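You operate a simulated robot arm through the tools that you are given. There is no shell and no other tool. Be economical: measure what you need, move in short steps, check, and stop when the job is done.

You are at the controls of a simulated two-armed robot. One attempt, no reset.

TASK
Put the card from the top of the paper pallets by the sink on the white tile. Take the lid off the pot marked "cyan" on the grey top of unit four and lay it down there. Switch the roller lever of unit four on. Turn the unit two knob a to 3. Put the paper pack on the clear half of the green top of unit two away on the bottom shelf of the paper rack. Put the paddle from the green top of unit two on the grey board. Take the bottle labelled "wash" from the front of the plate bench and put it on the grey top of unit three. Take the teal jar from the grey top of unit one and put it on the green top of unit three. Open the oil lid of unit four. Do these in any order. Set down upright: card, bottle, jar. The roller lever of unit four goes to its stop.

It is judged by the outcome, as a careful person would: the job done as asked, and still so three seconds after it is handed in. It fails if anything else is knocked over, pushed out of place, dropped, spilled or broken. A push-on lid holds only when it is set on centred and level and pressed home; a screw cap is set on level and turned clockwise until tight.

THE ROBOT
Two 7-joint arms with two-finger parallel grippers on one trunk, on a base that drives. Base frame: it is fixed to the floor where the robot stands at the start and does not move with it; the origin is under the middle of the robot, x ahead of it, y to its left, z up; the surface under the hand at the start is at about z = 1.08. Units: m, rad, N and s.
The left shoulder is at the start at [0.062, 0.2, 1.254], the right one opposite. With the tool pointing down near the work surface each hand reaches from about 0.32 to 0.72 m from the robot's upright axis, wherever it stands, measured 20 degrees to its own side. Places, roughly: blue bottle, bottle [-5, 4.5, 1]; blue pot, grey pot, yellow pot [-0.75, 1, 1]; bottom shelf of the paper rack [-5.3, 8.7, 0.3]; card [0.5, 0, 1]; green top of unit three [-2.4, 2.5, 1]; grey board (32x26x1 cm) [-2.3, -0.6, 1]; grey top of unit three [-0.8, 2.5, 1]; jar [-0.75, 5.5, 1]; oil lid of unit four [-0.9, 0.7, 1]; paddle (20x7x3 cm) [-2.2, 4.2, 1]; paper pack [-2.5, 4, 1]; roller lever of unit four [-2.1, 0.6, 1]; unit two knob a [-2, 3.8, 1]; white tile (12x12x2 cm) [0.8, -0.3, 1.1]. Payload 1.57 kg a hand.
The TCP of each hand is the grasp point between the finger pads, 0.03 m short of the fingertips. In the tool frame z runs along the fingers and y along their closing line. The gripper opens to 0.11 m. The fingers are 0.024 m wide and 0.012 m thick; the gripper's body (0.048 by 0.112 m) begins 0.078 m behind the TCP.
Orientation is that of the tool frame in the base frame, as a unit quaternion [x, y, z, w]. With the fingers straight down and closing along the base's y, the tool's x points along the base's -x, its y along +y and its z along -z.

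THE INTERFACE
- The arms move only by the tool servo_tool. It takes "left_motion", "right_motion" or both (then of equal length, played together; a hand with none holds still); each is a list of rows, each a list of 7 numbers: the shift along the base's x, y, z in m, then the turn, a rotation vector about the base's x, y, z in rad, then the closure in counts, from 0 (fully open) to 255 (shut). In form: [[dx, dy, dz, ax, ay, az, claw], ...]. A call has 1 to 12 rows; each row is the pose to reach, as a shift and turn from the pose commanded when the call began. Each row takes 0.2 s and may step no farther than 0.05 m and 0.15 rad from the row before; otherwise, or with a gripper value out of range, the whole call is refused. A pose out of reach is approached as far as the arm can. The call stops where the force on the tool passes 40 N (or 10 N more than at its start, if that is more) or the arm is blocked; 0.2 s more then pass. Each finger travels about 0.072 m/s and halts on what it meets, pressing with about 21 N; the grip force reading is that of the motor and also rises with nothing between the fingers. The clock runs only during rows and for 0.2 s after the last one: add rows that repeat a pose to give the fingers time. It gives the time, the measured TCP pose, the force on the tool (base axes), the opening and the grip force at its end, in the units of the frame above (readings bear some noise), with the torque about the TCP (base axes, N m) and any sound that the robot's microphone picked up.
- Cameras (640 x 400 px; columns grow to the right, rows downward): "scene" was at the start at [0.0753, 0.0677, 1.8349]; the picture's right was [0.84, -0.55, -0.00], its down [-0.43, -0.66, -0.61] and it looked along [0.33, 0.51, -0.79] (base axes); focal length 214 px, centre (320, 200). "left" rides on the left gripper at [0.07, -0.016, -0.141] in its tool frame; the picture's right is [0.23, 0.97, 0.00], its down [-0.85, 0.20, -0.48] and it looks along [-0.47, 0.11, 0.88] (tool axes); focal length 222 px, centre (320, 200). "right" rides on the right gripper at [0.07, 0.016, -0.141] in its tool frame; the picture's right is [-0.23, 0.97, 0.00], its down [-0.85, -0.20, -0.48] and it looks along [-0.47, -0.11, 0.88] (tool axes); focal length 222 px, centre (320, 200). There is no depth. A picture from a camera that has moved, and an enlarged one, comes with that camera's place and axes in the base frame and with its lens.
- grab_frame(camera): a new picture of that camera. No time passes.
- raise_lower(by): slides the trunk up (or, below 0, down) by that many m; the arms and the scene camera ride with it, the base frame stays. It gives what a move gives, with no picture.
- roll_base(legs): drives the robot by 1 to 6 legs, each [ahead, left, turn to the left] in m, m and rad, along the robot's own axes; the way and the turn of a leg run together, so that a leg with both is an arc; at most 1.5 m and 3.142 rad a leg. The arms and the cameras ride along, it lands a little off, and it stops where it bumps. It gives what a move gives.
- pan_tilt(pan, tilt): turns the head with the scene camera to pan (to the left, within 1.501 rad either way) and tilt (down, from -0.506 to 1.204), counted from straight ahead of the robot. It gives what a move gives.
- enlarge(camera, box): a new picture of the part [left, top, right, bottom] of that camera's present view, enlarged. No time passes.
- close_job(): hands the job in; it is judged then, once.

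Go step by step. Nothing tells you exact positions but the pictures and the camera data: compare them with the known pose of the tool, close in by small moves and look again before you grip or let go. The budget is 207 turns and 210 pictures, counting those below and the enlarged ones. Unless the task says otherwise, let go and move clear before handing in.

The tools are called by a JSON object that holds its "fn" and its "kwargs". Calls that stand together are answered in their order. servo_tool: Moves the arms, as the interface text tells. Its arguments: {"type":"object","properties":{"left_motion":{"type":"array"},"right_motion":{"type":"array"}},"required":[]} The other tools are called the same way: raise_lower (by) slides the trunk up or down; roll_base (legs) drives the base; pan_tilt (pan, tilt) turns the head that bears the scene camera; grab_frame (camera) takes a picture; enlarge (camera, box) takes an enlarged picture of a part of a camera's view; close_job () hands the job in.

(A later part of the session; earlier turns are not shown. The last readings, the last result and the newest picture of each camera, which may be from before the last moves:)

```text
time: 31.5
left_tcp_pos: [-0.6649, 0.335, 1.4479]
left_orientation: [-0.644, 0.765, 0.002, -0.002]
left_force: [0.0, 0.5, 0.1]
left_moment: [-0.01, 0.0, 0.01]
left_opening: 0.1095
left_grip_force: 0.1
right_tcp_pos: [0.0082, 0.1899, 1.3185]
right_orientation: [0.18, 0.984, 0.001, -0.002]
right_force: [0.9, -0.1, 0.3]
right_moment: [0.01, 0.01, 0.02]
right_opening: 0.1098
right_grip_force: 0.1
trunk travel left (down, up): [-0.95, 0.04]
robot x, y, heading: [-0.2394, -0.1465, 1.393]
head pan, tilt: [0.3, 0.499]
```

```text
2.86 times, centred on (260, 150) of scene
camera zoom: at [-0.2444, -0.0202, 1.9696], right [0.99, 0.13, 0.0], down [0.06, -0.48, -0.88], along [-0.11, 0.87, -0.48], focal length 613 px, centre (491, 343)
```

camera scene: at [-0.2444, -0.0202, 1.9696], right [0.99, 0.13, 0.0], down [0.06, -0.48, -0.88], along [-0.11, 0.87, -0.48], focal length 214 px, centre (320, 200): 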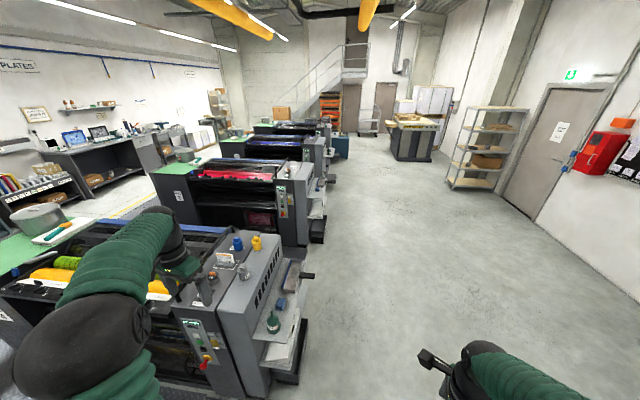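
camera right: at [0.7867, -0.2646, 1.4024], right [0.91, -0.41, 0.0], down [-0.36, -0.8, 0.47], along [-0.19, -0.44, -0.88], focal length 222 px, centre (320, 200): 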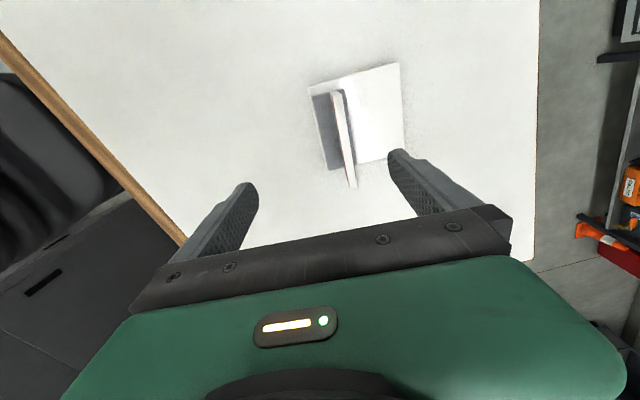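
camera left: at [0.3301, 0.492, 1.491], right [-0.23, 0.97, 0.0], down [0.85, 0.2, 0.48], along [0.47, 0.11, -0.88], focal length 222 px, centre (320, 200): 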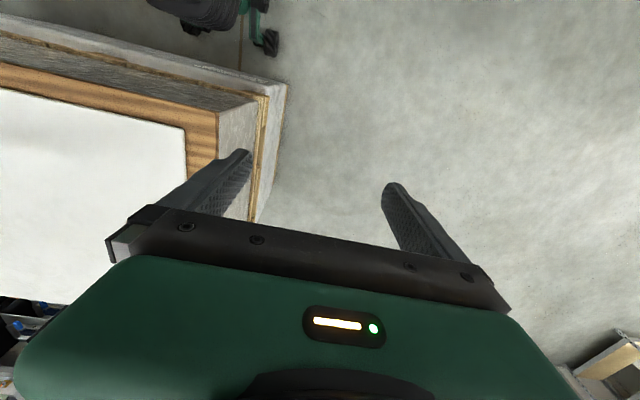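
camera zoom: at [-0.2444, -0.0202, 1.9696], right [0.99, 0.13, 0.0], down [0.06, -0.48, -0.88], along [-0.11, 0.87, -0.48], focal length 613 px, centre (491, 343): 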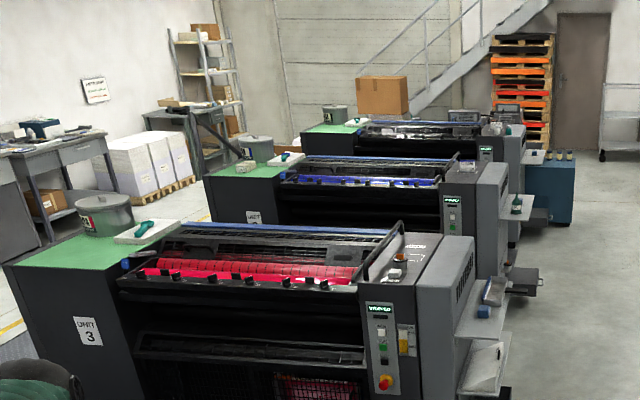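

{"fn": "roll_base", "kwargs": {"legs": [[0, 0, 0.178], [0.2, 0.36, 0]]}}

{"fn": "pan_tilt", "kwargs": {"pan": 0.4, "tilt": 1.0}}

{"fn": "grab_frame", "kwargs": {"camera": "scene"}}

{"fn": "grab_frame", "kwargs": {"camera": "left"}}

```text
time: 34.7
left_tcp_pos: [-1.0932, 0.4486, 1.4522]
left_orientation: [0.709, -0.705, -0.005, 0.004]
left_force: [1.3, 0.1, 0.5]
left_moment: [0.03, 0.06, -0.01]
left_opening: 0.11
left_grip_force: 0.1
right_tcp_pos: [-0.4059, 0.4237, 1.3169]
right_orientation: [0.091, 0.996, 0.002, -0.006]
right_force: [0.0, -0.2, -0.2]
right_moment: [0.0, 0.06, -0.01]
right_opening: 0.1101
right_grip_force: 0.1
trunk travel left (down, up): [-0.95, 0.04]
robot x, y, heading: [-0.6011, 0.0495, 1.578]
head pan, tilt: [0.3, 0.499]
```

```text
time: 35.6
left_tcp_pos: [-1.0967, 0.4475, 1.4512]
left_orientation: [0.71, -0.705, -0.003, 0.004]
left_force: [0.3, 0.3, 0.7]
left_moment: [0.01, 0.05, 0.02]
left_opening: 0.1101
left_grip_force: 0.2
right_tcp_pos: [-0.41, 0.425, 1.319]
right_orientation: [0.091, 0.996, 0.001, -0.004]
right_force: [0.1, 0.0, -0.1]
right_moment: [0.01, 0.02, 0.0]
right_opening: 0.1101
right_grip_force: 0.1
trunk travel left (down, up): [-0.95, 0.04]
robot x, y, heading: [-0.5997, 0.0527, 1.58]
head pan, tilt: [0.4, 1.0]
```

```text
173 pictures are left
camera scene: at [-0.6169, 0.1512, 1.9288], right [0.92, 0.39, 0.0], down [0.33, -0.77, -0.54], along [-0.22, 0.5, -0.84], focal length 214 px, centre (320, 200)
```

scene: 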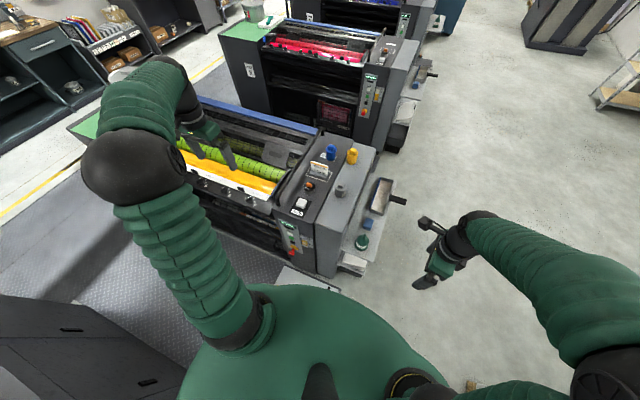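

```text
172 pictures are left
camera left: at [-1.0797, 0.3791, 1.5928], right [-0.97, -0.23, 0.01], down [-0.2, 0.85, 0.48], along [-0.12, 0.47, -0.88], focal length 222 px, centre (320, 200)
```

left: 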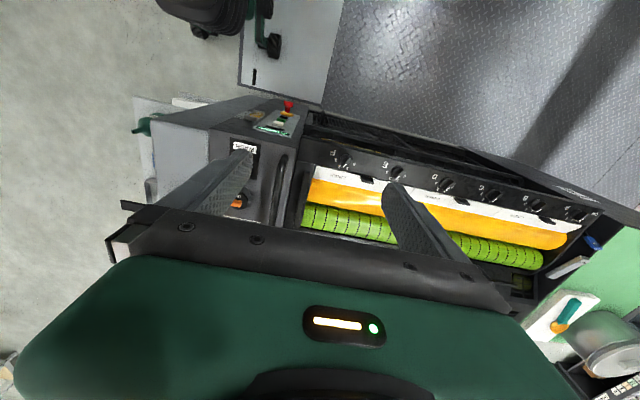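

{"fn": "enlarge", "kwargs": {"camera": "scene", "box": [230, 220, 390, 320]}}

{"fn": "enlarge", "kwargs": {"camera": "scene", "box": [260, 130, 420, 230]}}

{"fn": "enlarge", "kwargs": {"camera": "left", "box": [120, 0, 360, 230]}}

```text
4.00 times, centred on (310, 270) of scene
camera zoom: at [-0.6169, 0.1512, 1.9288], right [0.92, 0.39, 0.0], down [0.33, -0.77, -0.54], along [-0.22, 0.5, -0.84], focal length 858 px, centre (360, -80)
```

zoom: 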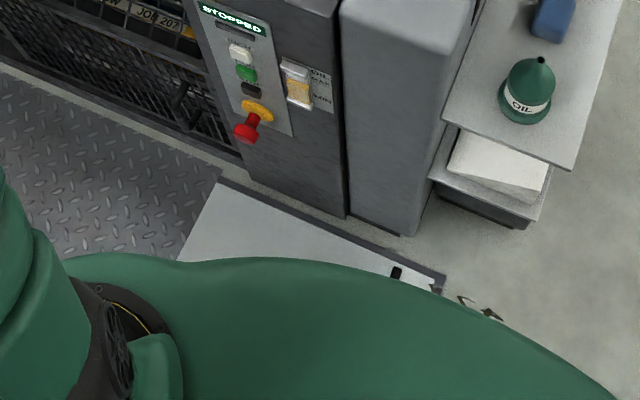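

```text
4.00 times, centred on (340, 180) of scene
camera zoom: at [-0.6169, 0.1512, 1.9288], right [0.92, 0.39, 0.0], down [0.33, -0.77, -0.54], along [-0.22, 0.5, -0.84], focal length 858 px, centre (240, 280)
```

zoom: 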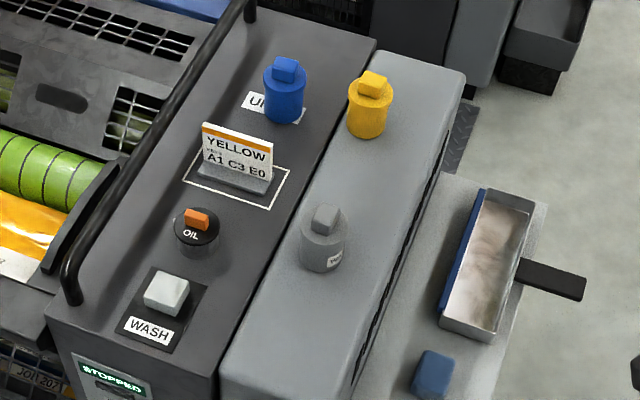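

```text
1.74 times, centred on (240, 115) of left
camera zoom: at [-1.0797, 0.3791, 1.5928], right [-0.97, -0.23, 0.01], down [-0.2, 0.85, 0.48], along [-0.12, 0.47, -0.88], focal length 386 px, centre (459, 348)
```

zoom: 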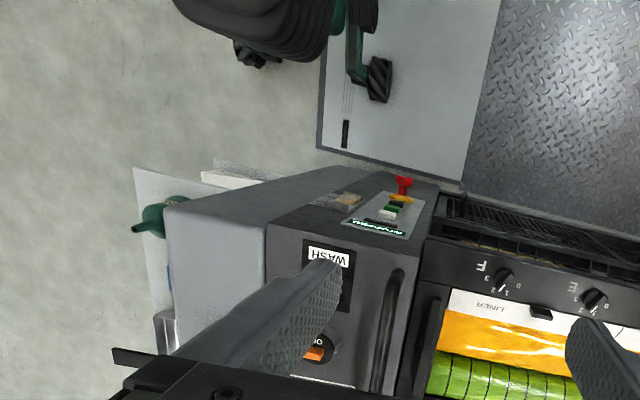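

{"fn": "roll_base", "kwargs": {"legs": [[0.14, 0, 0]]}}

{"fn": "enlarge", "kwargs": {"camera": "scene", "box": [300, 160, 400, 225]}}

{"fn": "enlarge", "kwargs": {"camera": "scene", "box": [220, 130, 420, 270]}}

```text
time: 37.0
left_tcp_pos: [-1.1101, 0.5772, 1.4509]
left_orientation: [0.71, -0.704, -0.003, -0.002]
left_force: [-0.5, 0.3, -0.7]
left_moment: [0.09, -0.01, -0.01]
left_opening: 0.1099
left_grip_force: 0.1
right_tcp_pos: [-0.4223, 0.5558, 1.3217]
right_orientation: [0.09, 0.996, 0.006, 0.0]
right_force: [0.6, 0.0, -0.6]
right_moment: [0.02, -0.04, 0.0]
right_opening: 0.1098
right_grip_force: 0.0
trunk travel left (down, up): [-0.95, 0.04]
robot x, y, heading: [-0.601, 0.1948, 1.576]
head pan, tilt: [0.4, 1.0]
```

```text
6.15 times, centred on (350, 192) of scene
camera zoom: at [-0.6347, 0.2754, 1.9293], right [0.92, 0.39, 0.01], down [0.33, -0.77, -0.54], along [-0.21, 0.5, -0.84], focal length 1320 px, centre (135, 246)
```

zoom: 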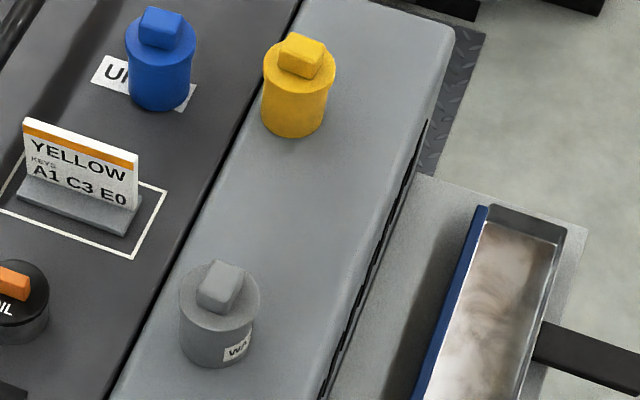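

```text
2.86 times, centred on (320, 200) of scene
camera zoom: at [-0.6347, 0.2754, 1.9293], right [0.92, 0.39, 0.01], down [0.33, -0.77, -0.54], along [-0.21, 0.5, -0.84], focal length 613 px, centre (320, 200)
```

zoom: 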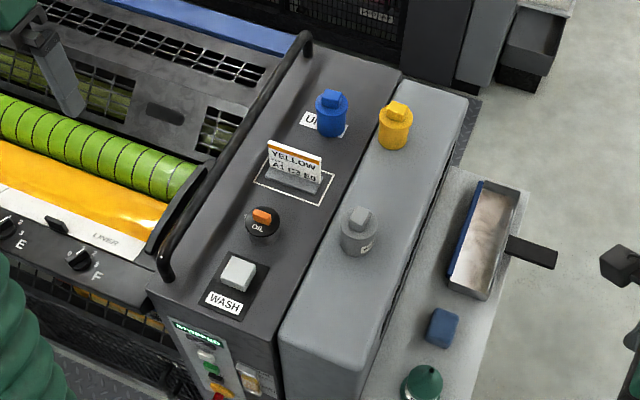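

{"fn": "servo_tool", "kwargs": {"right_motion": [[0, 0, 0, 0, 0, 0.14, 0], [0, 0, 0, 0, 0, 0.28, 0], [0, 0, 0, 0, 0, 0.42, 0], [0, 0, 0, 0, 0, 0.56, 0], [0, 0.02, 0, 0, 0, 0.7, 0], [0, 0.04, 0, 0, 0, 0.84, 0], [0, 0.06, 0, 0, 0, 0.98, 0], [0, 0.08, 0, 0, 0, 1.12, 0], [0, 0.1, 0, 0, 0, 1.26, 0], [0, 0.12, 0, 0, 0, 1.4, 0], [0, 0.14, 0, 0, 0, 1.54, 0], [0, 0.16, 0, 0, 0, 1.68, 0]]}}

{"fn": "servo_tool", "kwargs": {"right_motion": [[0, 0.02, 0, 0, 0, 0.14, 0], [0, 0.04, 0, 0, 0, 0.28, 0], [0, 0.06, 0, 0, 0, 0.42, 0], [0, 0.08, 0, 0, 0, 0.56, 0], [0, 0.1, 0, 0, 0, 0.7, 0], [0, 0.12, 0, 0, 0, 0.84, 0], [0, 0.14, 0, 0, 0, 0.98, 0], [0, 0.14, 0, 0, 0, 1.12, 0], [0, 0.14, 0, 0, 0, 1.26, 0]]}}

{"fn": "grab_frame", "kwargs": {"camera": "right"}}

```text
time: 39.6
left_tcp_pos: [-1.1063, 0.5905, 1.4483]
left_orientation: [0.709, -0.705, -0.001, 0.001]
left_force: [0.9, 0.4, 0.3]
left_moment: [-0.04, 0.01, 0.0]
left_opening: 0.11
left_grip_force: 0.2
right_tcp_pos: [-0.4187, 0.727, 1.3172]
right_orientation: [-0.682, 0.731, -0.001, -0.003]
right_force: [0.3, 0.5, 0.0]
right_moment: [0.0, -0.02, -0.03]
right_opening: 0.11
right_grip_force: 0.1
trunk travel left (down, up): [-0.95, 0.04]
robot x, y, heading: [-0.6021, 0.1883, 1.574]
head pan, tilt: [0.4, 1.0]
```

```text
time: 41.6
left_tcp_pos: [-1.1072, 0.5858, 1.4481]
left_orientation: [0.71, -0.705, -0.002, 0.001]
left_force: [-1.0, -0.2, -0.9]
left_moment: [-0.02, 0.03, -0.02]
left_opening: 0.11
left_grip_force: 0.1
right_tcp_pos: [-0.4192, 0.865, 1.3199]
right_orientation: [0.982, -0.189, 0.002, 0.003]
right_force: [0.6, -0.4, 1.1]
right_moment: [0.0, -0.03, 0.0]
right_opening: 0.11
right_grip_force: 0.2
trunk travel left (down, up): [-0.95, 0.04]
robot x, y, heading: [-0.6015, 0.1884, 1.573]
head pan, tilt: [0.4, 1.0]
```

```text
166 pictures are left
camera right: at [-0.3602, 0.8255, 1.4609], right [-0.57, -0.82, 0.0], down [-0.72, 0.51, 0.47], along [-0.39, 0.27, -0.88], focal length 222 px, centre (320, 200)
```

right: 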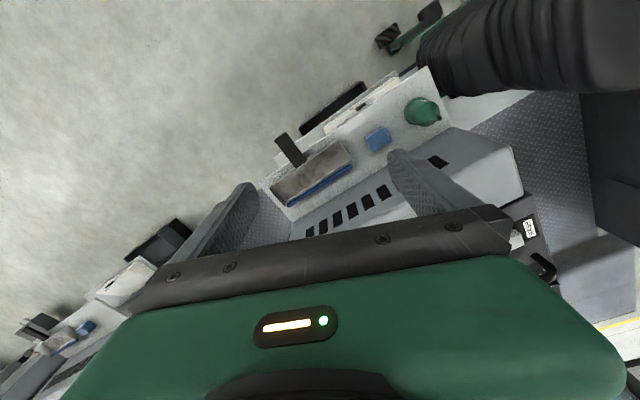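

{"fn": "servo_tool", "kwargs": {"right_motion": [[0, 0, 0.03, 0.08, 0.115, 0, 0], [0, 0, 0.05, 0.16, 0.23, 0, 0], [0, 0, 0.05, 0.24, 0.345, 0, 0], [0, 0, 0.05, 0.32, 0.46, 0, 0], [0, 0, 0.05, 0.4, 0.575, 0, 0]]}}

{"fn": "grab_frame", "kwargs": {"camera": "right"}}

```text
time: 42.8
left_tcp_pos: [-1.1046, 0.5861, 1.4496]
left_orientation: [0.71, -0.705, -0.002, 0.001]
left_force: [-0.4, -0.2, 0.3]
left_moment: [0.01, 0.02, -0.01]
left_opening: 0.11
left_grip_force: 0.0
right_tcp_pos: [-0.4178, 0.8639, 1.3694]
right_orientation: [0.923, -0.178, -0.313, -0.137]
right_force: [0.5, -0.1, 0.2]
right_moment: [0.03, -0.03, 0.0]
right_opening: 0.1099
right_grip_force: 0.1
trunk travel left (down, up): [-0.95, 0.04]
robot x, y, heading: [-0.6002, 0.1925, 1.576]
head pan, tilt: [0.4, 1.0]
```

```text
165 pictures are left
camera right: at [-0.2973, 0.7814, 1.4314], right [-0.57, -0.82, 0.01], down [-0.3, 0.21, 0.93], along [-0.76, 0.53, -0.37], focal length 222 px, centre (320, 200)
```

right: 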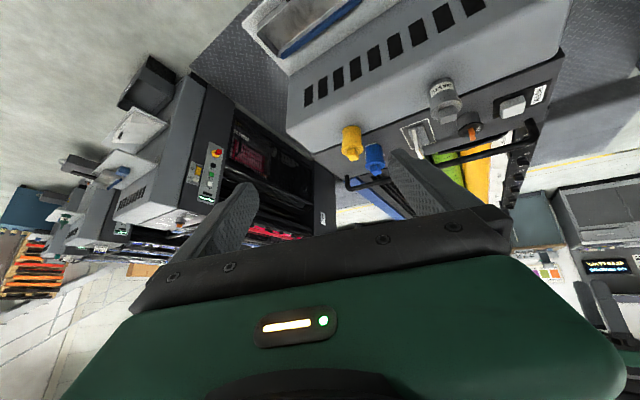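

{"fn": "enlarge", "kwargs": {"camera": "right", "box": [320, 60, 480, 180]}}

```text
3.33 times, centred on (400, 120) of right
camera zoom: at [-0.2973, 0.7814, 1.4314], right [-0.57, -0.82, 0.01], down [-0.3, 0.21, 0.93], along [-0.76, 0.53, -0.37], focal length 740 px, centre (53, 467)
```

zoom: 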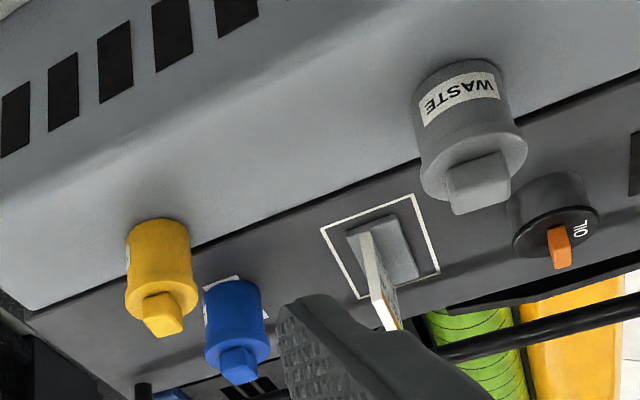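

{"fn": "servo_tool", "kwargs": {"left_motion": [[0.045, 0.015, -0.02, 0, 0, 0, 0], [0.09, 0.03, -0.04, 0, 0, 0, 0], [0.135, 0.045, -0.06, 0, 0, 0, 0], [0.18, 0.06, -0.09, 0, 0, 0, 0], [0.22, 0.08, -0.12, 0, 0, 0, 0], [0.225, 0.084, -0.14, 0, 0, 0, 0]]}}

{"fn": "enlarge", "kwargs": {"camera": "left", "box": [220, 60, 420, 210]}}

{"fn": "grab_frame", "kwargs": {"camera": "scene"}}

```text
refused: row 1 steps farther than a row can; nothing moved
```

```text
2.67 times, centred on (320, 135) of left
camera zoom: at [-1.088, 0.5173, 1.5913], right [-0.97, -0.23, 0.01], down [-0.2, 0.85, 0.48], along [-0.12, 0.47, -0.88], focal length 592 px, centre (320, 373)
```

zoom: 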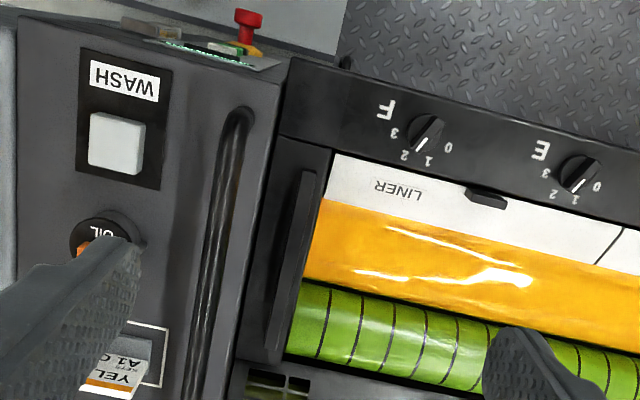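

```text
162 pictures are left
camera scene: at [-0.6264, 0.2913, 1.9286], right [0.92, 0.39, 0.0], down [0.33, -0.77, -0.54], along [-0.21, 0.5, -0.84], focal length 214 px, centre (320, 200)
```

scene: 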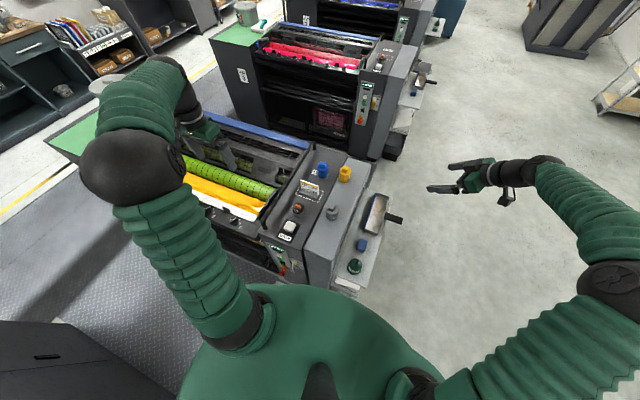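

{"fn": "servo_tool", "kwargs": {"left_motion": [[0.04, 0.015, -0.015, 0, 0, 0, 0], [0.08, 0.03, -0.03, 0, 0, 0, 0], [0.12, 0.045, -0.05, 0, 0, 0, 0], [0.16, 0.06, -0.07, 0, 0, 0, 0], [0.195, 0.072, -0.095, 0, 0, 0, 0], [0.225, 0.084, -0.12, 0, 0, 0, 0], [0.225, 0.084, -0.14, 0, 0, 0, 0]]}}

{"fn": "grab_frame", "kwargs": {"camera": "left"}}

{"fn": "enlarge", "kwargs": {"camera": "left", "box": [250, 110, 370, 200]}}

```text
time: 44.4
left_tcp_pos: [-0.8788, 0.6726, 1.3088]
left_orientation: [0.71, -0.704, -0.002, 0.002]
left_force: [-0.8, 0.3, -0.4]
left_moment: [0.01, -0.02, 0.01]
left_opening: 0.1102
left_grip_force: 0.1
right_tcp_pos: [-0.4159, 0.8646, 1.3679]
right_orientation: [0.923, -0.179, -0.313, -0.136]
right_force: [0.4, 0.1, -0.1]
right_moment: [0.01, 0.01, -0.01]
right_opening: 0.1098
right_grip_force: 0.1
trunk travel left (down, up): [-0.95, 0.04]
robot x, y, heading: [-0.5991, 0.1901, 1.578]
head pan, tilt: [0.4, 1.0]
```

```text
161 pictures are left
camera left: at [-0.8624, 0.603, 1.451], right [-0.97, -0.23, 0.01], down [-0.2, 0.85, 0.48], along [-0.12, 0.47, -0.88], focal length 222 px, centre (320, 200)
```

left: 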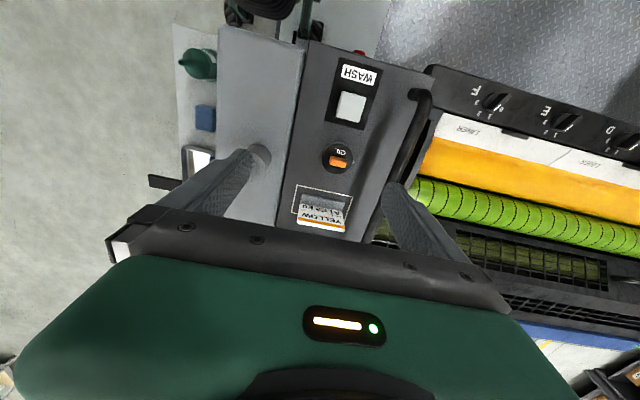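

```text
4.44 times, centred on (310, 155) of left
camera zoom: at [-0.8624, 0.603, 1.451], right [-0.97, -0.23, 0.01], down [-0.2, 0.85, 0.48], along [-0.12, 0.47, -0.88], focal length 987 px, centre (364, 400)
```

zoom: 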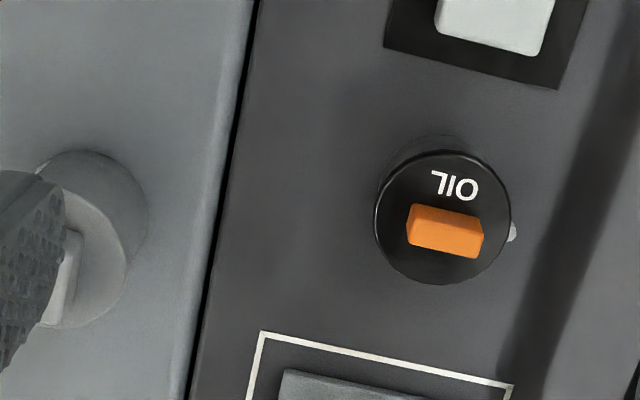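

{"fn": "enlarge", "kwargs": {"camera": "scene", "box": [270, 190, 330, 230]}}

{"fn": "enlarge", "kwargs": {"camera": "right", "box": [440, 90, 500, 145]}}

```text
10.00 times, centred on (300, 210) of scene
camera zoom: at [-0.6256, 0.2932, 1.9285], right [0.92, 0.39, 0.0], down [0.33, -0.78, -0.54], along [-0.21, 0.49, -0.84], focal length 2145 px, centre (520, 100)
```

zoom: 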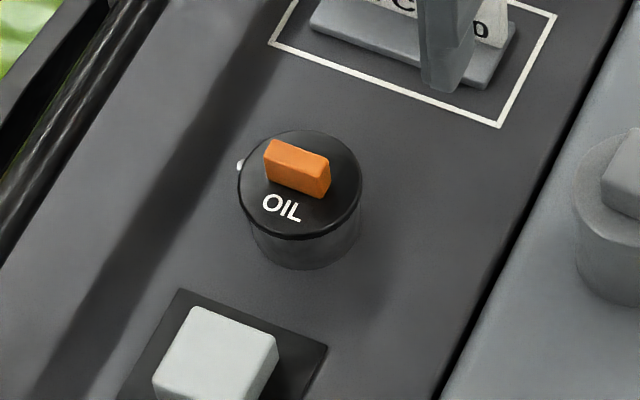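

```text
7.27 times, centred on (470, 118) of right
camera zoom: at [-0.2964, 0.7824, 1.4307], right [-0.57, -0.82, 0.01], down [-0.3, 0.22, 0.93], along [-0.76, 0.53, -0.37], focal length 1615 px, centre (-771, 800)
```

zoom: 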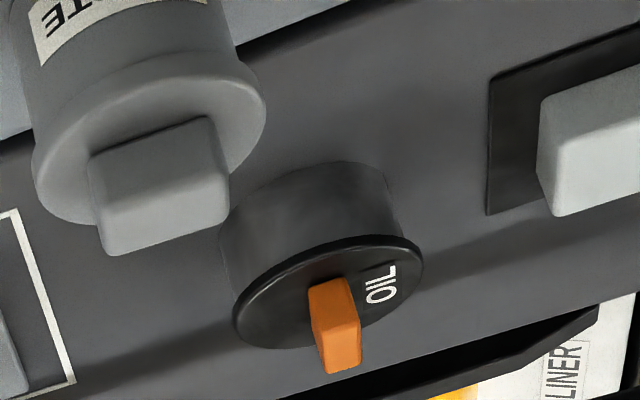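

{"fn": "servo_tool", "kwargs": {"left_motion": [[0, 0, 0, 0, 0, 0.14, 0], [0, 0.01, 0, 0, 0, 0.28, 0], [0, 0.02, 0, 0, 0, 0.42, 0], [-0.01, 0.03, 0, 0, 0, 0.56, 0], [-0.02, 0.04, 0, 0, 0, 0.7, 0], [-0.03, 0.05, 0, 0, 0, 0.84, 0], [-0.04, 0.05, 0, 0, 0, 0.98, 0], [-0.046, 0.05, 0, 0, 0, 1.12, 0], [-0.046, 0.05, -0.02, 0, 0, 1.26, 0], [-0.046, 0.05, -0.04, 0, 0, 1.4, 0], [-0.046, 0.05, -0.06, 0, 0, 1.54, 0], [-0.046, 0.05, -0.08, 0, 0, 1.68, 0]]}}

{"fn": "grab_frame", "kwargs": {"camera": "left"}}

```text
time: 47.0
left_tcp_pos: [-0.9258, 0.7243, 1.2286]
left_orientation: [0.998, 0.059, -0.001, 0.002]
left_force: [-0.1, -1.0, 0.1]
left_moment: [0.0, -0.03, 0.0]
left_opening: 0.1101
left_grip_force: 0.0
right_tcp_pos: [-0.4177, 0.8646, 1.3686]
right_orientation: [0.923, -0.179, -0.312, -0.136]
right_force: [-0.2, 0.0, 0.0]
right_moment: [-0.03, 0.02, -0.02]
right_opening: 0.11
right_grip_force: 0.1
trunk travel left (down, up): [-0.95, 0.04]
robot x, y, heading: [-0.6009, 0.1938, 1.577]
head pan, tilt: [0.4, 1.0]
```

```text
157 pictures are left
camera left: at [-0.8591, 0.7482, 1.3703], right [0.34, -0.94, 0.01], down [-0.82, -0.3, 0.48], along [-0.45, -0.17, -0.88], focal length 222 px, centre (320, 200)
```

left: 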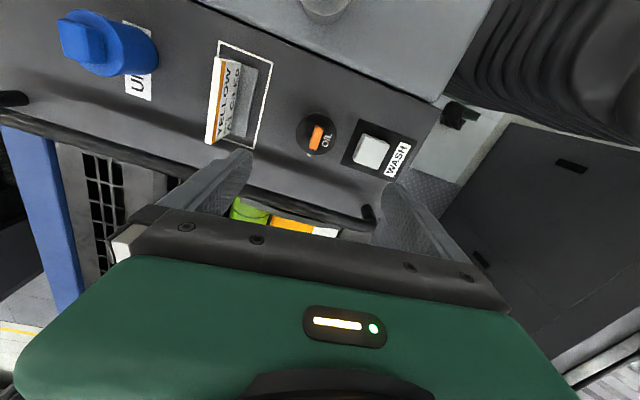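

{"fn": "servo_tool", "kwargs": {"left_motion": [[0.003, 0.004, -0.04, 0, 0, 0, 150], [0.003, 0.004, -0.08, 0, 0, 0, 160], [0.003, 0.004, -0.11, 0, 0, 0, 170], [0.003, 0.004, -0.125, 0, 0, 0, 170]]}}

{"fn": "grab_frame", "kwargs": {"camera": "left"}}

{"fn": "enlarge", "kwargs": {"camera": "scene", "box": [260, 180, 340, 230]}}

```text
time: 48.0
left_tcp_pos: [-0.9232, 0.7267, 1.1044]
left_orientation: [0.998, 0.059, -0.001, 0.004]
left_force: [0.2, -0.3, -0.9]
left_moment: [-0.05, 0.03, 0.02]
left_opening: 0.0364
left_grip_force: 0.0
right_tcp_pos: [-0.4188, 0.8641, 1.3692]
right_orientation: [0.923, -0.179, -0.312, -0.136]
right_force: [0.4, -0.8, 0.6]
right_moment: [-0.02, 0.0, -0.01]
right_opening: 0.1098
right_grip_force: 0.1
trunk travel left (down, up): [-0.95, 0.04]
robot x, y, heading: [-0.5973, 0.1914, 1.575]
head pan, tilt: [0.4, 1.0]
```

```text
156 pictures are left
camera left: at [-0.8572, 0.7513, 1.2455], right [0.34, -0.94, 0.01], down [-0.83, -0.29, 0.48], along [-0.45, -0.17, -0.88], focal length 222 px, centre (320, 200)
```

left: 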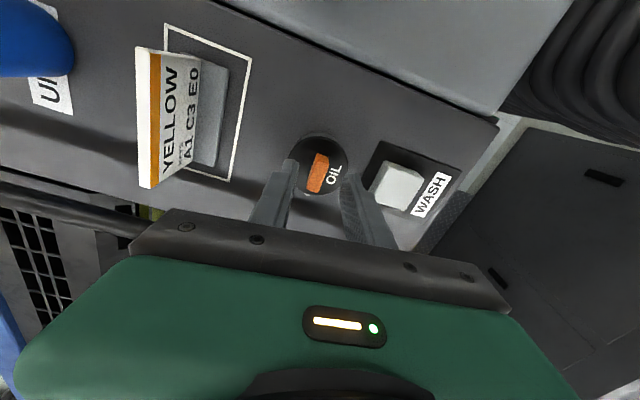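

```text
8.00 times, centred on (300, 205) of scene
camera zoom: at [-0.6269, 0.2931, 1.9285], right [0.92, 0.39, 0.0], down [0.33, -0.78, -0.54], along [-0.21, 0.49, -0.84], focal length 1716 px, centre (480, 160)
```

zoom: 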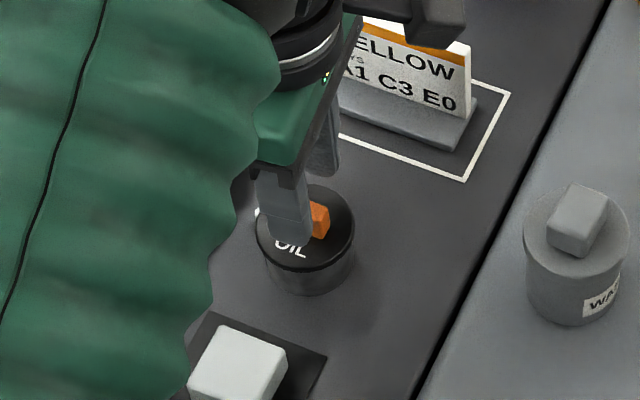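

{"fn": "servo_tool", "kwargs": {"left_motion": [[0.004, 0, -0.008, 0, 0, 0, 180], [0.004, 0, -0.013, 0, 0, 0, 180], [0.004, 0, -0.018, 0, 0, 0, 180]]}}

{"fn": "enlarge", "kwargs": {"camera": "left", "box": [260, 110, 380, 200]}}

{"fn": "enlarge", "kwargs": {"camera": "scene", "box": [260, 180, 340, 230]}}

```text
time: 48.8
left_tcp_pos: [-0.9188, 0.7261, 1.086]
left_orientation: [0.998, 0.058, -0.001, 0.003]
left_force: [-0.5, -1.1, 0.6]
left_moment: [0.01, 0.02, 0.01]
left_opening: 0.0325
left_grip_force: 0.2
right_tcp_pos: [-0.4172, 0.8656, 1.3682]
right_orientation: [0.923, -0.179, -0.312, -0.136]
right_force: [0.9, 0.3, 0.7]
right_moment: [-0.02, -0.02, -0.08]
right_opening: 0.1099
right_grip_force: 0.1
trunk travel left (down, up): [-0.95, 0.04]
robot x, y, heading: [-0.6024, 0.1893, 1.577]
head pan, tilt: [0.4, 1.0]
```

```text
4.44 times, centred on (320, 155) of left
camera zoom: at [-0.8525, 0.7511, 1.2272], right [0.34, -0.94, 0.01], down [-0.83, -0.29, 0.48], along [-0.45, -0.17, -0.88], focal length 987 px, centre (320, 400)
```

zoom: 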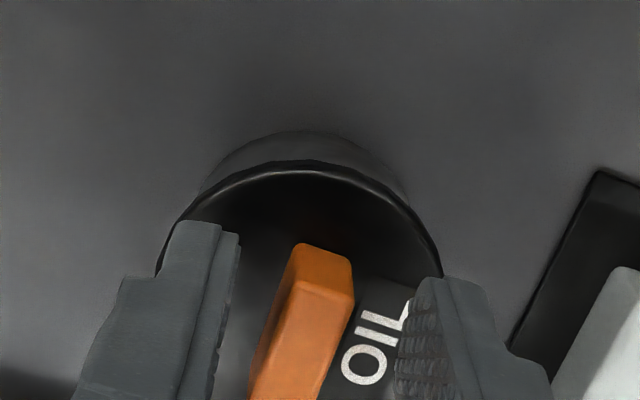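

```text
8.00 times, centred on (300, 205) of scene
camera zoom: at [-0.6266, 0.2933, 1.9285], right [0.92, 0.39, 0.0], down [0.33, -0.78, -0.54], along [-0.21, 0.49, -0.84], focal length 1716 px, centre (480, 160)
```

zoom: 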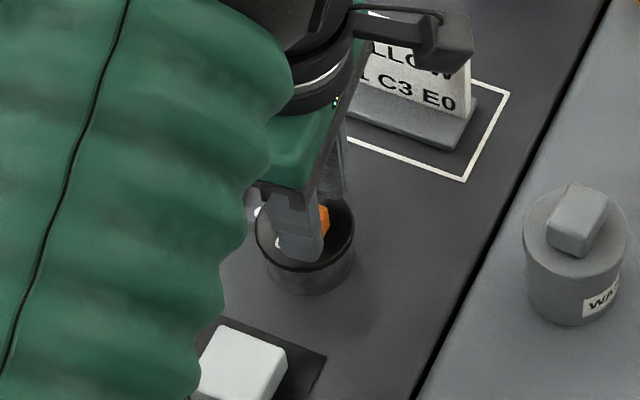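

{"fn": "servo_tool", "kwargs": {"left_motion": [[0, 0, 0, 0, 0, 0, 220], [0, 0, 0, 0, 0, 0, 255], [0, 0, 0, 0, 0, 0, 255]]}}

{"fn": "enlarge", "kwargs": {"camera": "left", "box": [260, 110, 380, 200]}}

```text
time: 49.6
left_tcp_pos: [-0.9197, 0.7305, 1.0849]
left_orientation: [0.998, 0.057, 0.0, 0.002]
left_force: [-1.1, 11.9, 2.7]
left_moment: [0.35, -0.08, -0.55]
left_opening: 0.0122
left_grip_force: 29.8
right_tcp_pos: [-0.4173, 0.8665, 1.366]
right_orientation: [0.923, -0.18, -0.311, -0.135]
right_force: [-0.8, -0.8, 0.0]
right_moment: [0.01, 0.01, 0.02]
right_opening: 0.11
right_grip_force: 0.2
trunk travel left (down, up): [-0.95, 0.04]
robot x, y, heading: [-0.6048, 0.1921, 1.575]
head pan, tilt: [0.4, 1.0]
```

```text
4.44 times, centred on (320, 155) of left
camera zoom: at [-0.8527, 0.7548, 1.2272], right [0.34, -0.94, 0.0], down [-0.83, -0.29, 0.48], along [-0.45, -0.16, -0.88], focal length 987 px, centre (320, 400)
```

zoom: 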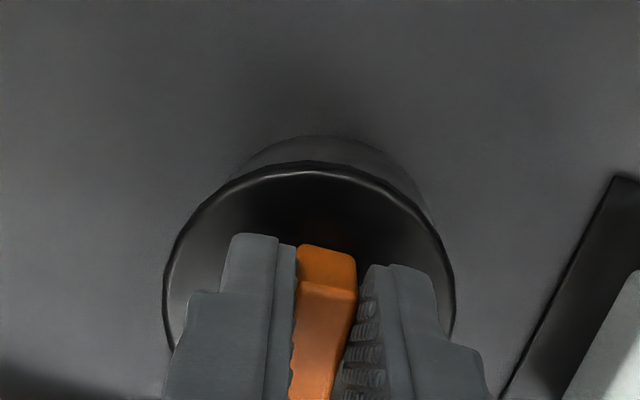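

{"fn": "servo_tool", "kwargs": {"left_motion": [[0, 0.004, 0, 0, 0, 0, 255], [-0.003, 0.004, 0.0018, 0, -0.075, 0, 255], [-0.0063, 0.004, 0.0035, 0, -0.15, 0, 255], [-0.0063, 0.004, 0.0035, 0, -0.15, 0, 255]]}}

{"fn": "enlarge", "kwargs": {"camera": "scene", "box": [260, 180, 340, 230]}}

{"fn": "enlarge", "kwargs": {"camera": "right", "box": [440, 90, 500, 145]}}

```text
time: 50.6
left_tcp_pos: [-0.9242, 0.7319, 1.0879]
left_orientation: [0.995, 0.058, 0.076, 0.01]
left_force: [5.1, 5.5, -14.6]
left_moment: [0.49, -0.71, -0.18]
left_opening: 0.0119
left_grip_force: 29.1
right_tcp_pos: [-0.4176, 0.8671, 1.3665]
right_orientation: [0.923, -0.179, -0.313, -0.134]
right_force: [0.2, -0.2, 0.4]
right_moment: [0.01, 0.01, -0.01]
right_opening: 0.1099
right_grip_force: 0.1
trunk travel left (down, up): [-0.95, 0.04]
robot x, y, heading: [-0.6009, 0.1918, 1.569]
head pan, tilt: [0.4, 1.0]
```

```text
8.00 times, centred on (300, 205) of scene
camera zoom: at [-0.6264, 0.2992, 1.9279], right [0.92, 0.39, 0.0], down [0.33, -0.78, -0.54], along [-0.21, 0.49, -0.84], focal length 1716 px, centre (480, 160)
```

zoom: 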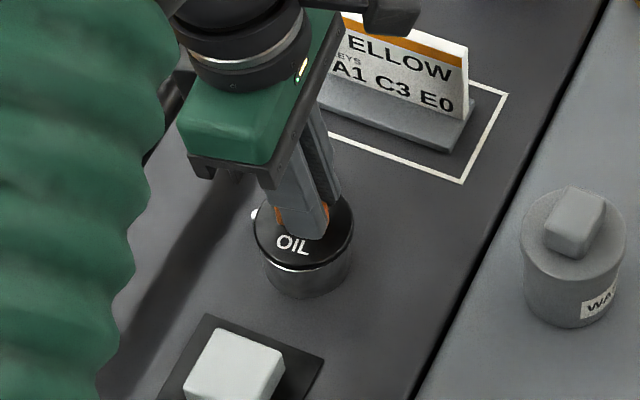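

```text
7.27 times, centred on (470, 118) of right
camera zoom: at [-0.2969, 0.7851, 1.4293], right [-0.57, -0.82, 0.01], down [-0.3, 0.22, 0.93], along [-0.76, 0.53, -0.37], focal length 1615 px, centre (-771, 800)
```

zoom: 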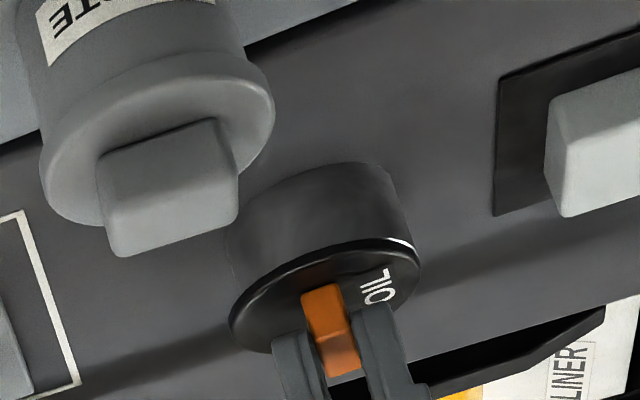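

{"fn": "enlarge", "kwargs": {"camera": "scene", "box": [280, 195, 320, 220]}}

{"fn": "enlarge", "kwargs": {"camera": "left", "box": [260, 110, 380, 200]}}

```text
16.00 times, centred on (300, 208) of scene
camera zoom: at [-0.6264, 0.2992, 1.9279], right [0.92, 0.39, 0.0], down [0.33, -0.78, -0.54], along [-0.21, 0.49, -0.84], focal length 3432 px, centre (640, 80)
```

zoom: 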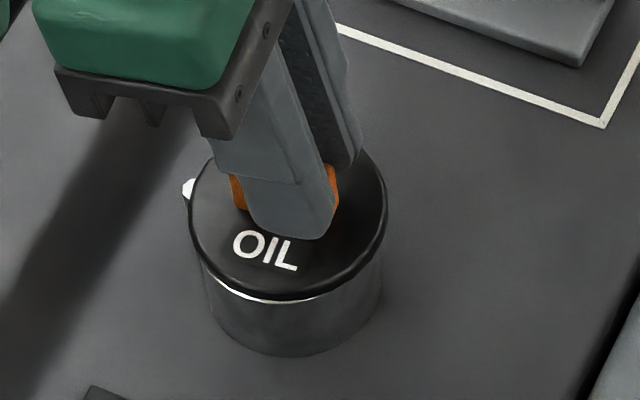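

```text
4.44 times, centred on (320, 155) of left
camera zoom: at [-0.8793, 0.7572, 1.2374], right [0.33, -0.94, 0.06], down [-0.89, -0.29, 0.35], along [-0.31, -0.17, -0.93], focal length 987 px, centre (320, 400)
```

zoom: 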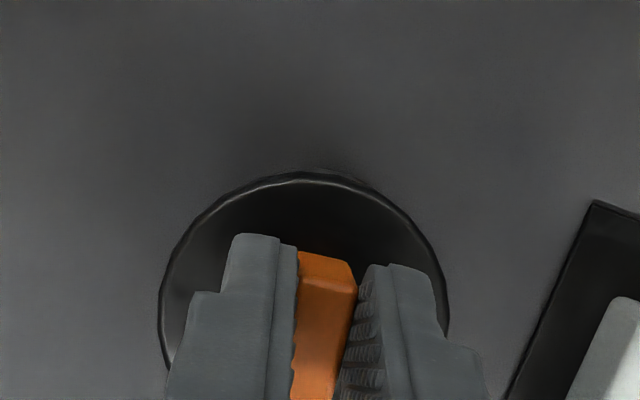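

{"fn": "servo_tool", "kwargs": {"left_motion": [[0.003, 0, -0.0018, 0, 0.075, 0, 255], [0.0063, 0, -0.0035, 0, 0.15, 0, 255], [0.0063, 0, -0.0035, 0, 0.15, 0, 255]]}}

{"fn": "servo_tool", "kwargs": {"left_motion": [[0, 0.003, 0.0015, -0.075, 0, 0, 255], [0, 0.0059, 0.0026, -0.15, 0, 0, 255], [0, 0.0059, 0.0026, -0.15, 0, 0, 255]]}}

{"fn": "enlarge", "kwargs": {"camera": "scene", "box": [270, 190, 330, 230]}}

```text
time: 51.4
left_tcp_pos: [-0.9194, 0.7306, 1.0881]
left_orientation: [0.998, 0.057, -0.003, 0.001]
left_force: [-4.2, 8.0, 12.5]
left_moment: [0.13, 0.85, -0.32]
left_opening: 0.0115
left_grip_force: 29.1
right_tcp_pos: [-0.4176, 0.8644, 1.3683]
right_orientation: [0.923, -0.178, -0.312, -0.136]
right_force: [0.2, -0.5, 0.2]
right_moment: [0.02, 0.01, -0.02]
right_opening: 0.1101
right_grip_force: 0.0
trunk travel left (down, up): [-0.95, 0.04]
robot x, y, heading: [-0.6003, 0.1926, 1.575]
head pan, tilt: [0.4, 1.0]
```

```text
time: 52.2
left_tcp_pos: [-0.9204, 0.7349, 1.0874]
left_orientation: [0.995, 0.058, -0.004, 0.08]
left_force: [-4.7, 0.9, -2.0]
left_moment: [0.29, 0.16, -0.13]
left_opening: 0.013
left_grip_force: 29.6
right_tcp_pos: [-0.4193, 0.8654, 1.3682]
right_orientation: [0.923, -0.179, -0.311, -0.136]
right_force: [-0.3, -0.2, 0.9]
right_moment: [-0.01, 0.01, -0.01]
right_opening: 0.1098
right_grip_force: 0.1
trunk travel left (down, up): [-0.95, 0.04]
robot x, y, heading: [-0.5989, 0.1906, 1.571]
head pan, tilt: [0.4, 1.0]
```

```text
10.00 times, centred on (300, 210) of scene
camera zoom: at [-0.6294, 0.294, 1.9282], right [0.92, 0.39, 0.0], down [0.33, -0.78, -0.54], along [-0.21, 0.49, -0.84], focal length 2145 px, centre (520, 100)
```

zoom: 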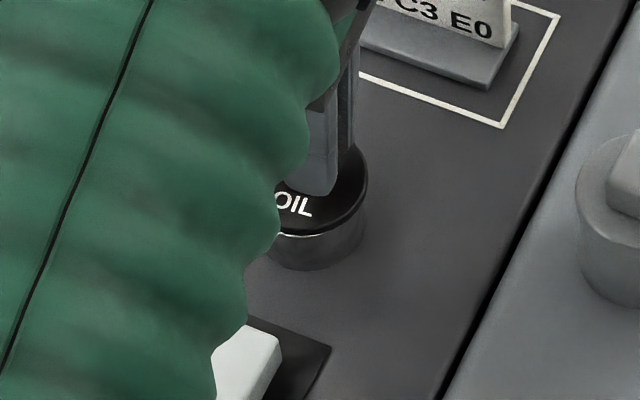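

{"fn": "servo_tool", "kwargs": {"left_motion": [[0, 0.0031, 0.001, -0.075, 0, 0, 255], [0, 0.0062, 0.0016, -0.15, 0, 0, 255], [0, 0.0094, 0.002, -0.225, 0, 0, 255], [0, 0.0126, 0.0023, -0.3, 0, 0, 255], [0, 0.0126, 0.0023, -0.3, 0, 0, 255]]}}

{"fn": "enlarge", "kwargs": {"camera": "scene", "box": [260, 170, 340, 230]}}

{"fn": "grab_frame", "kwargs": {"camera": "right"}}

```text
time: 53.4
left_tcp_pos: [-0.9168, 0.7432, 1.0958]
left_orientation: [0.973, 0.056, -0.014, 0.224]
left_force: [-5.2, 11.4, 10.4]
left_moment: [0.22, 0.12, -0.1]
left_opening: 0.0001
left_grip_force: 21.8
left hand out of reach, approached as far as the arm can: row 4, 5
right_tcp_pos: [-0.4155, 0.8632, 1.3704]
right_orientation: [0.923, -0.179, -0.313, -0.136]
right_force: [-1.3, 0.2, -0.4]
right_moment: [-0.02, 0.02, -0.02]
right_opening: 0.1101
right_grip_force: 0.0
trunk travel left (down, up): [-0.95, 0.04]
robot x, y, heading: [-0.5999, 0.1891, 1.574]
head pan, tilt: [0.4, 1.0]
```

```text
6.67 times, centred on (300, 200) of scene
camera zoom: at [-0.6243, 0.2926, 1.9289], right [0.92, 0.39, 0.0], down [0.33, -0.78, -0.54], along [-0.21, 0.49, -0.84], focal length 1430 px, centre (453, 200)
```

zoom: 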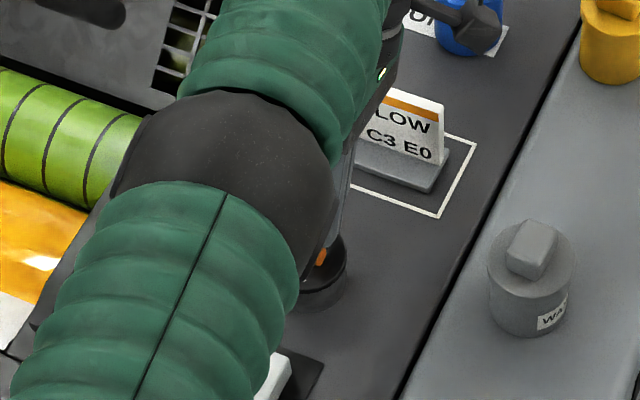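

```text
145 pictures are left
camera right: at [-0.2952, 0.7812, 1.4315], right [-0.57, -0.82, 0.01], down [-0.3, 0.21, 0.93], along [-0.76, 0.53, -0.37], focal length 222 px, centre (320, 200)
```

right: 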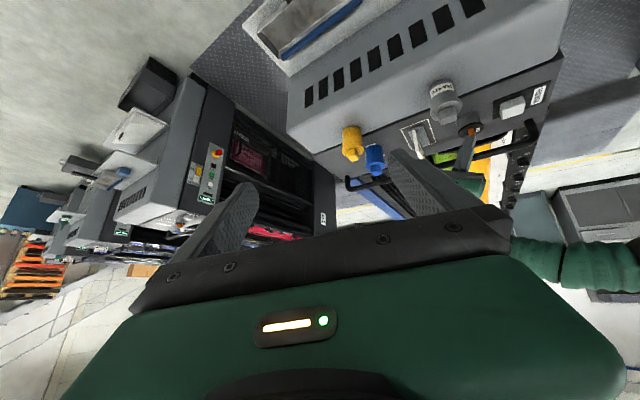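

{"fn": "servo_tool", "kwargs": {"left_motion": [[0, 0, 0.03, 0, 0, 0, 255], [0, -0.01, 0.06, 0.1, 0, 0, 255], [0, -0.02, 0.09, 0.2, 0, 0, 255], [0, -0.03, 0.12, 0.3, 0, 0, 255], [0, -0.04, 0.14, 0.42, 0, 0, 255]]}}

{"fn": "grab_frame", "kwargs": {"camera": "left"}}

{"fn": "enlarge", "kwargs": {"camera": "right", "box": [430, 70, 510, 145]}}

{"fn": "grab_frame", "kwargs": {"camera": "scene"}}

```text
time: 54.6
left_tcp_pos: [-0.9168, 0.6989, 1.2363]
left_orientation: [0.998, 0.057, -0.001, 0.016]
left_force: [0.0, 0.2, 0.2]
left_moment: [0.03, 0.01, 0.0]
left_opening: 0.0
left_grip_force: 21.4
right_tcp_pos: [-0.417, 0.8635, 1.3693]
right_orientation: [0.923, -0.179, -0.312, -0.137]
right_force: [-0.1, 0.3, 0.0]
right_moment: [-0.02, -0.02, -0.01]
right_opening: 0.1101
right_grip_force: 0.1
trunk travel left (down, up): [-0.95, 0.04]
robot x, y, heading: [-0.5971, 0.1914, 1.573]
head pan, tilt: [0.4, 1.0]
```

```text
144 pictures are left
camera left: at [-0.8495, 0.7275, 1.3755], right [0.34, -0.94, 0.03], down [-0.83, -0.28, 0.49], along [-0.45, -0.19, -0.87], focal length 222 px, centre (320, 200)
```

left: 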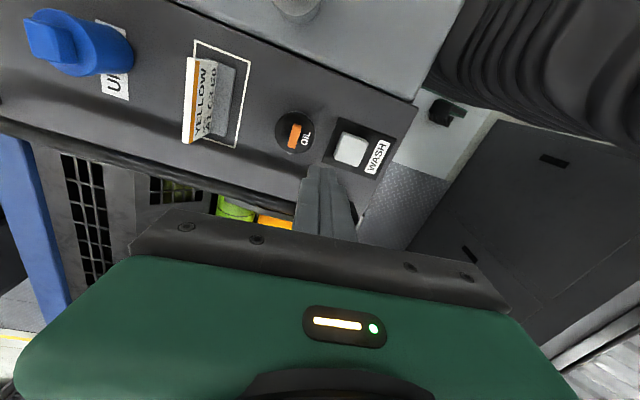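

```text
5.33 times, centred on (470, 108) of right
camera zoom: at [-0.2972, 0.7805, 1.4318], right [-0.57, -0.82, 0.0], down [-0.3, 0.21, 0.93], along [-0.76, 0.53, -0.37], focal length 1185 px, centre (-480, 693)
```

zoom: 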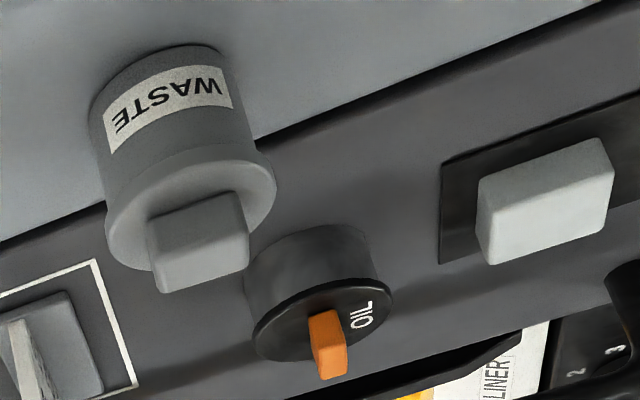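

```text
142 pictures are left
camera scene: at [-0.6266, 0.2907, 1.9286], right [0.92, 0.39, 0.0], down [0.33, -0.77, -0.54], along [-0.21, 0.5, -0.84], focal length 214 px, centre (320, 200)
```

scene: 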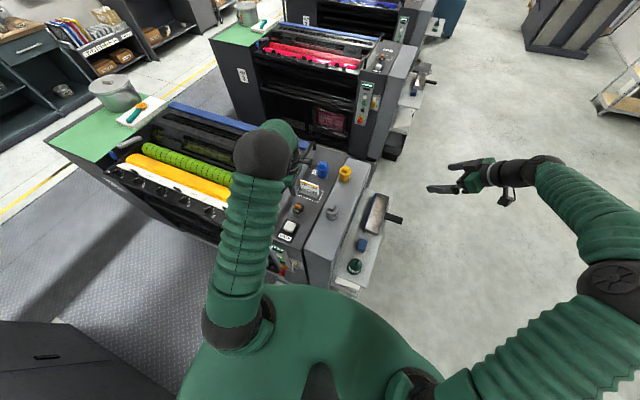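

{"fn": "enlarge", "kwargs": {"camera": "left", "box": [260, 100, 340, 160]}}

{"fn": "enlarge", "kwargs": {"camera": "scene", "box": [285, 195, 315, 217]}}

```text
6.67 times, centred on (300, 130) of left
camera zoom: at [-0.8495, 0.7275, 1.3755], right [0.34, -0.94, 0.03], down [-0.83, -0.28, 0.49], along [-0.45, -0.19, -0.87], focal length 1481 px, centre (453, 667)
```

zoom: 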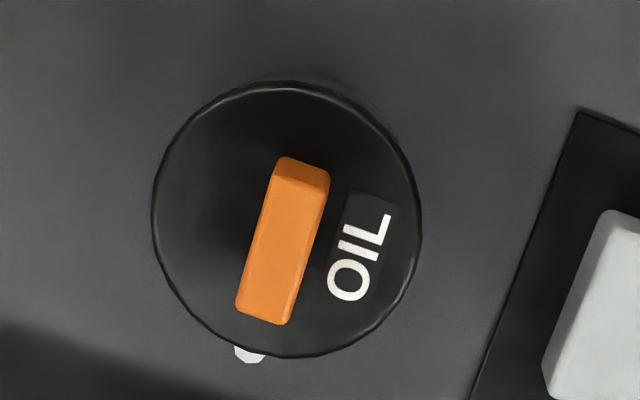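

```text
16.00 times, centred on (300, 206) of scene
camera zoom: at [-0.6266, 0.2907, 1.9286], right [0.92, 0.39, 0.0], down [0.33, -0.77, -0.54], along [-0.21, 0.5, -0.84], focal length 3432 px, centre (640, 104)
```

zoom: 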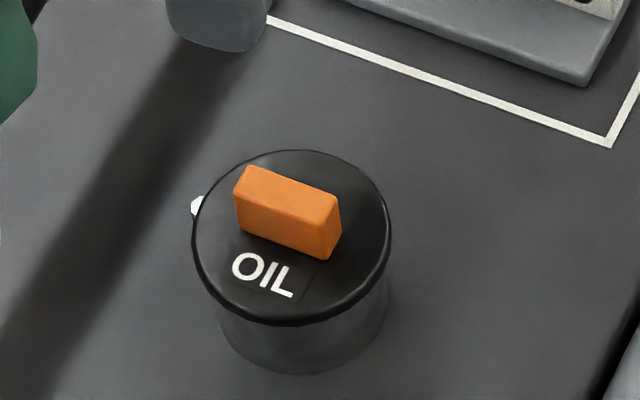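

{"fn": "servo_tool", "kwargs": {"left_motion": [[-0.002, 0.01, -0.03, 0, 0, -0.05, 190], [-0.004, 0.02, -0.06, 0, 0, -0.11, 170], [-0.006, 0.028, -0.1, 0, 0, -0.11, 170], [-0.006, 0.028, -0.13, 0, 0, -0.11, 175], [-0.006, 0.028, -0.145, 0, 0, -0.11, 175], [-0.006, 0.028, -0.153, 0, 0, -0.11, 175]]}}

{"fn": "enlarge", "kwargs": {"camera": "left", "box": [260, 110, 380, 200]}}

```text
time: 56.0
left_tcp_pos: [-0.9224, 0.728, 1.0799]
left_orientation: [1.0, 0.004, -0.002, 0.02]
left_force: [0.6, 0.9, 0.0]
left_moment: [0.01, 0.05, 0.01]
left_opening: 0.0345
left_grip_force: 0.0
right_tcp_pos: [-0.4182, 0.8646, 1.3681]
right_orientation: [0.923, -0.178, -0.313, -0.136]
right_force: [-0.2, 0.0, 0.1]
right_moment: [0.02, 0.01, 0.0]
right_opening: 0.1099
right_grip_force: 0.0
trunk travel left (down, up): [-0.95, 0.04]
robot x, y, heading: [-0.5988, 0.1925, 1.575]
head pan, tilt: [0.4, 1.0]
```

```text
4.44 times, centred on (320, 155) of left
camera zoom: at [-0.8526, 0.7498, 1.22], right [0.23, -0.97, 0.03], down [-0.85, -0.19, 0.49], along [-0.47, -0.14, -0.87], focal length 987 px, centre (320, 400)
```

zoom: 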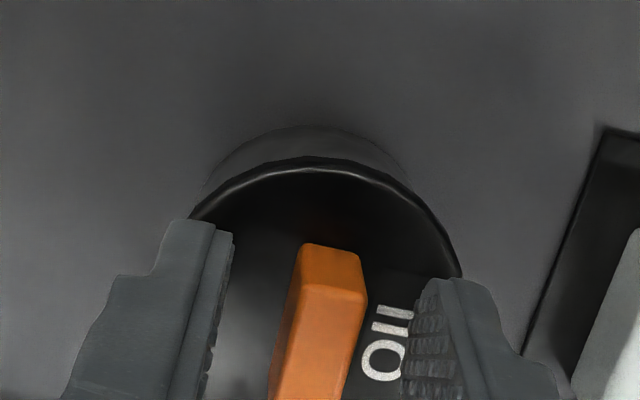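

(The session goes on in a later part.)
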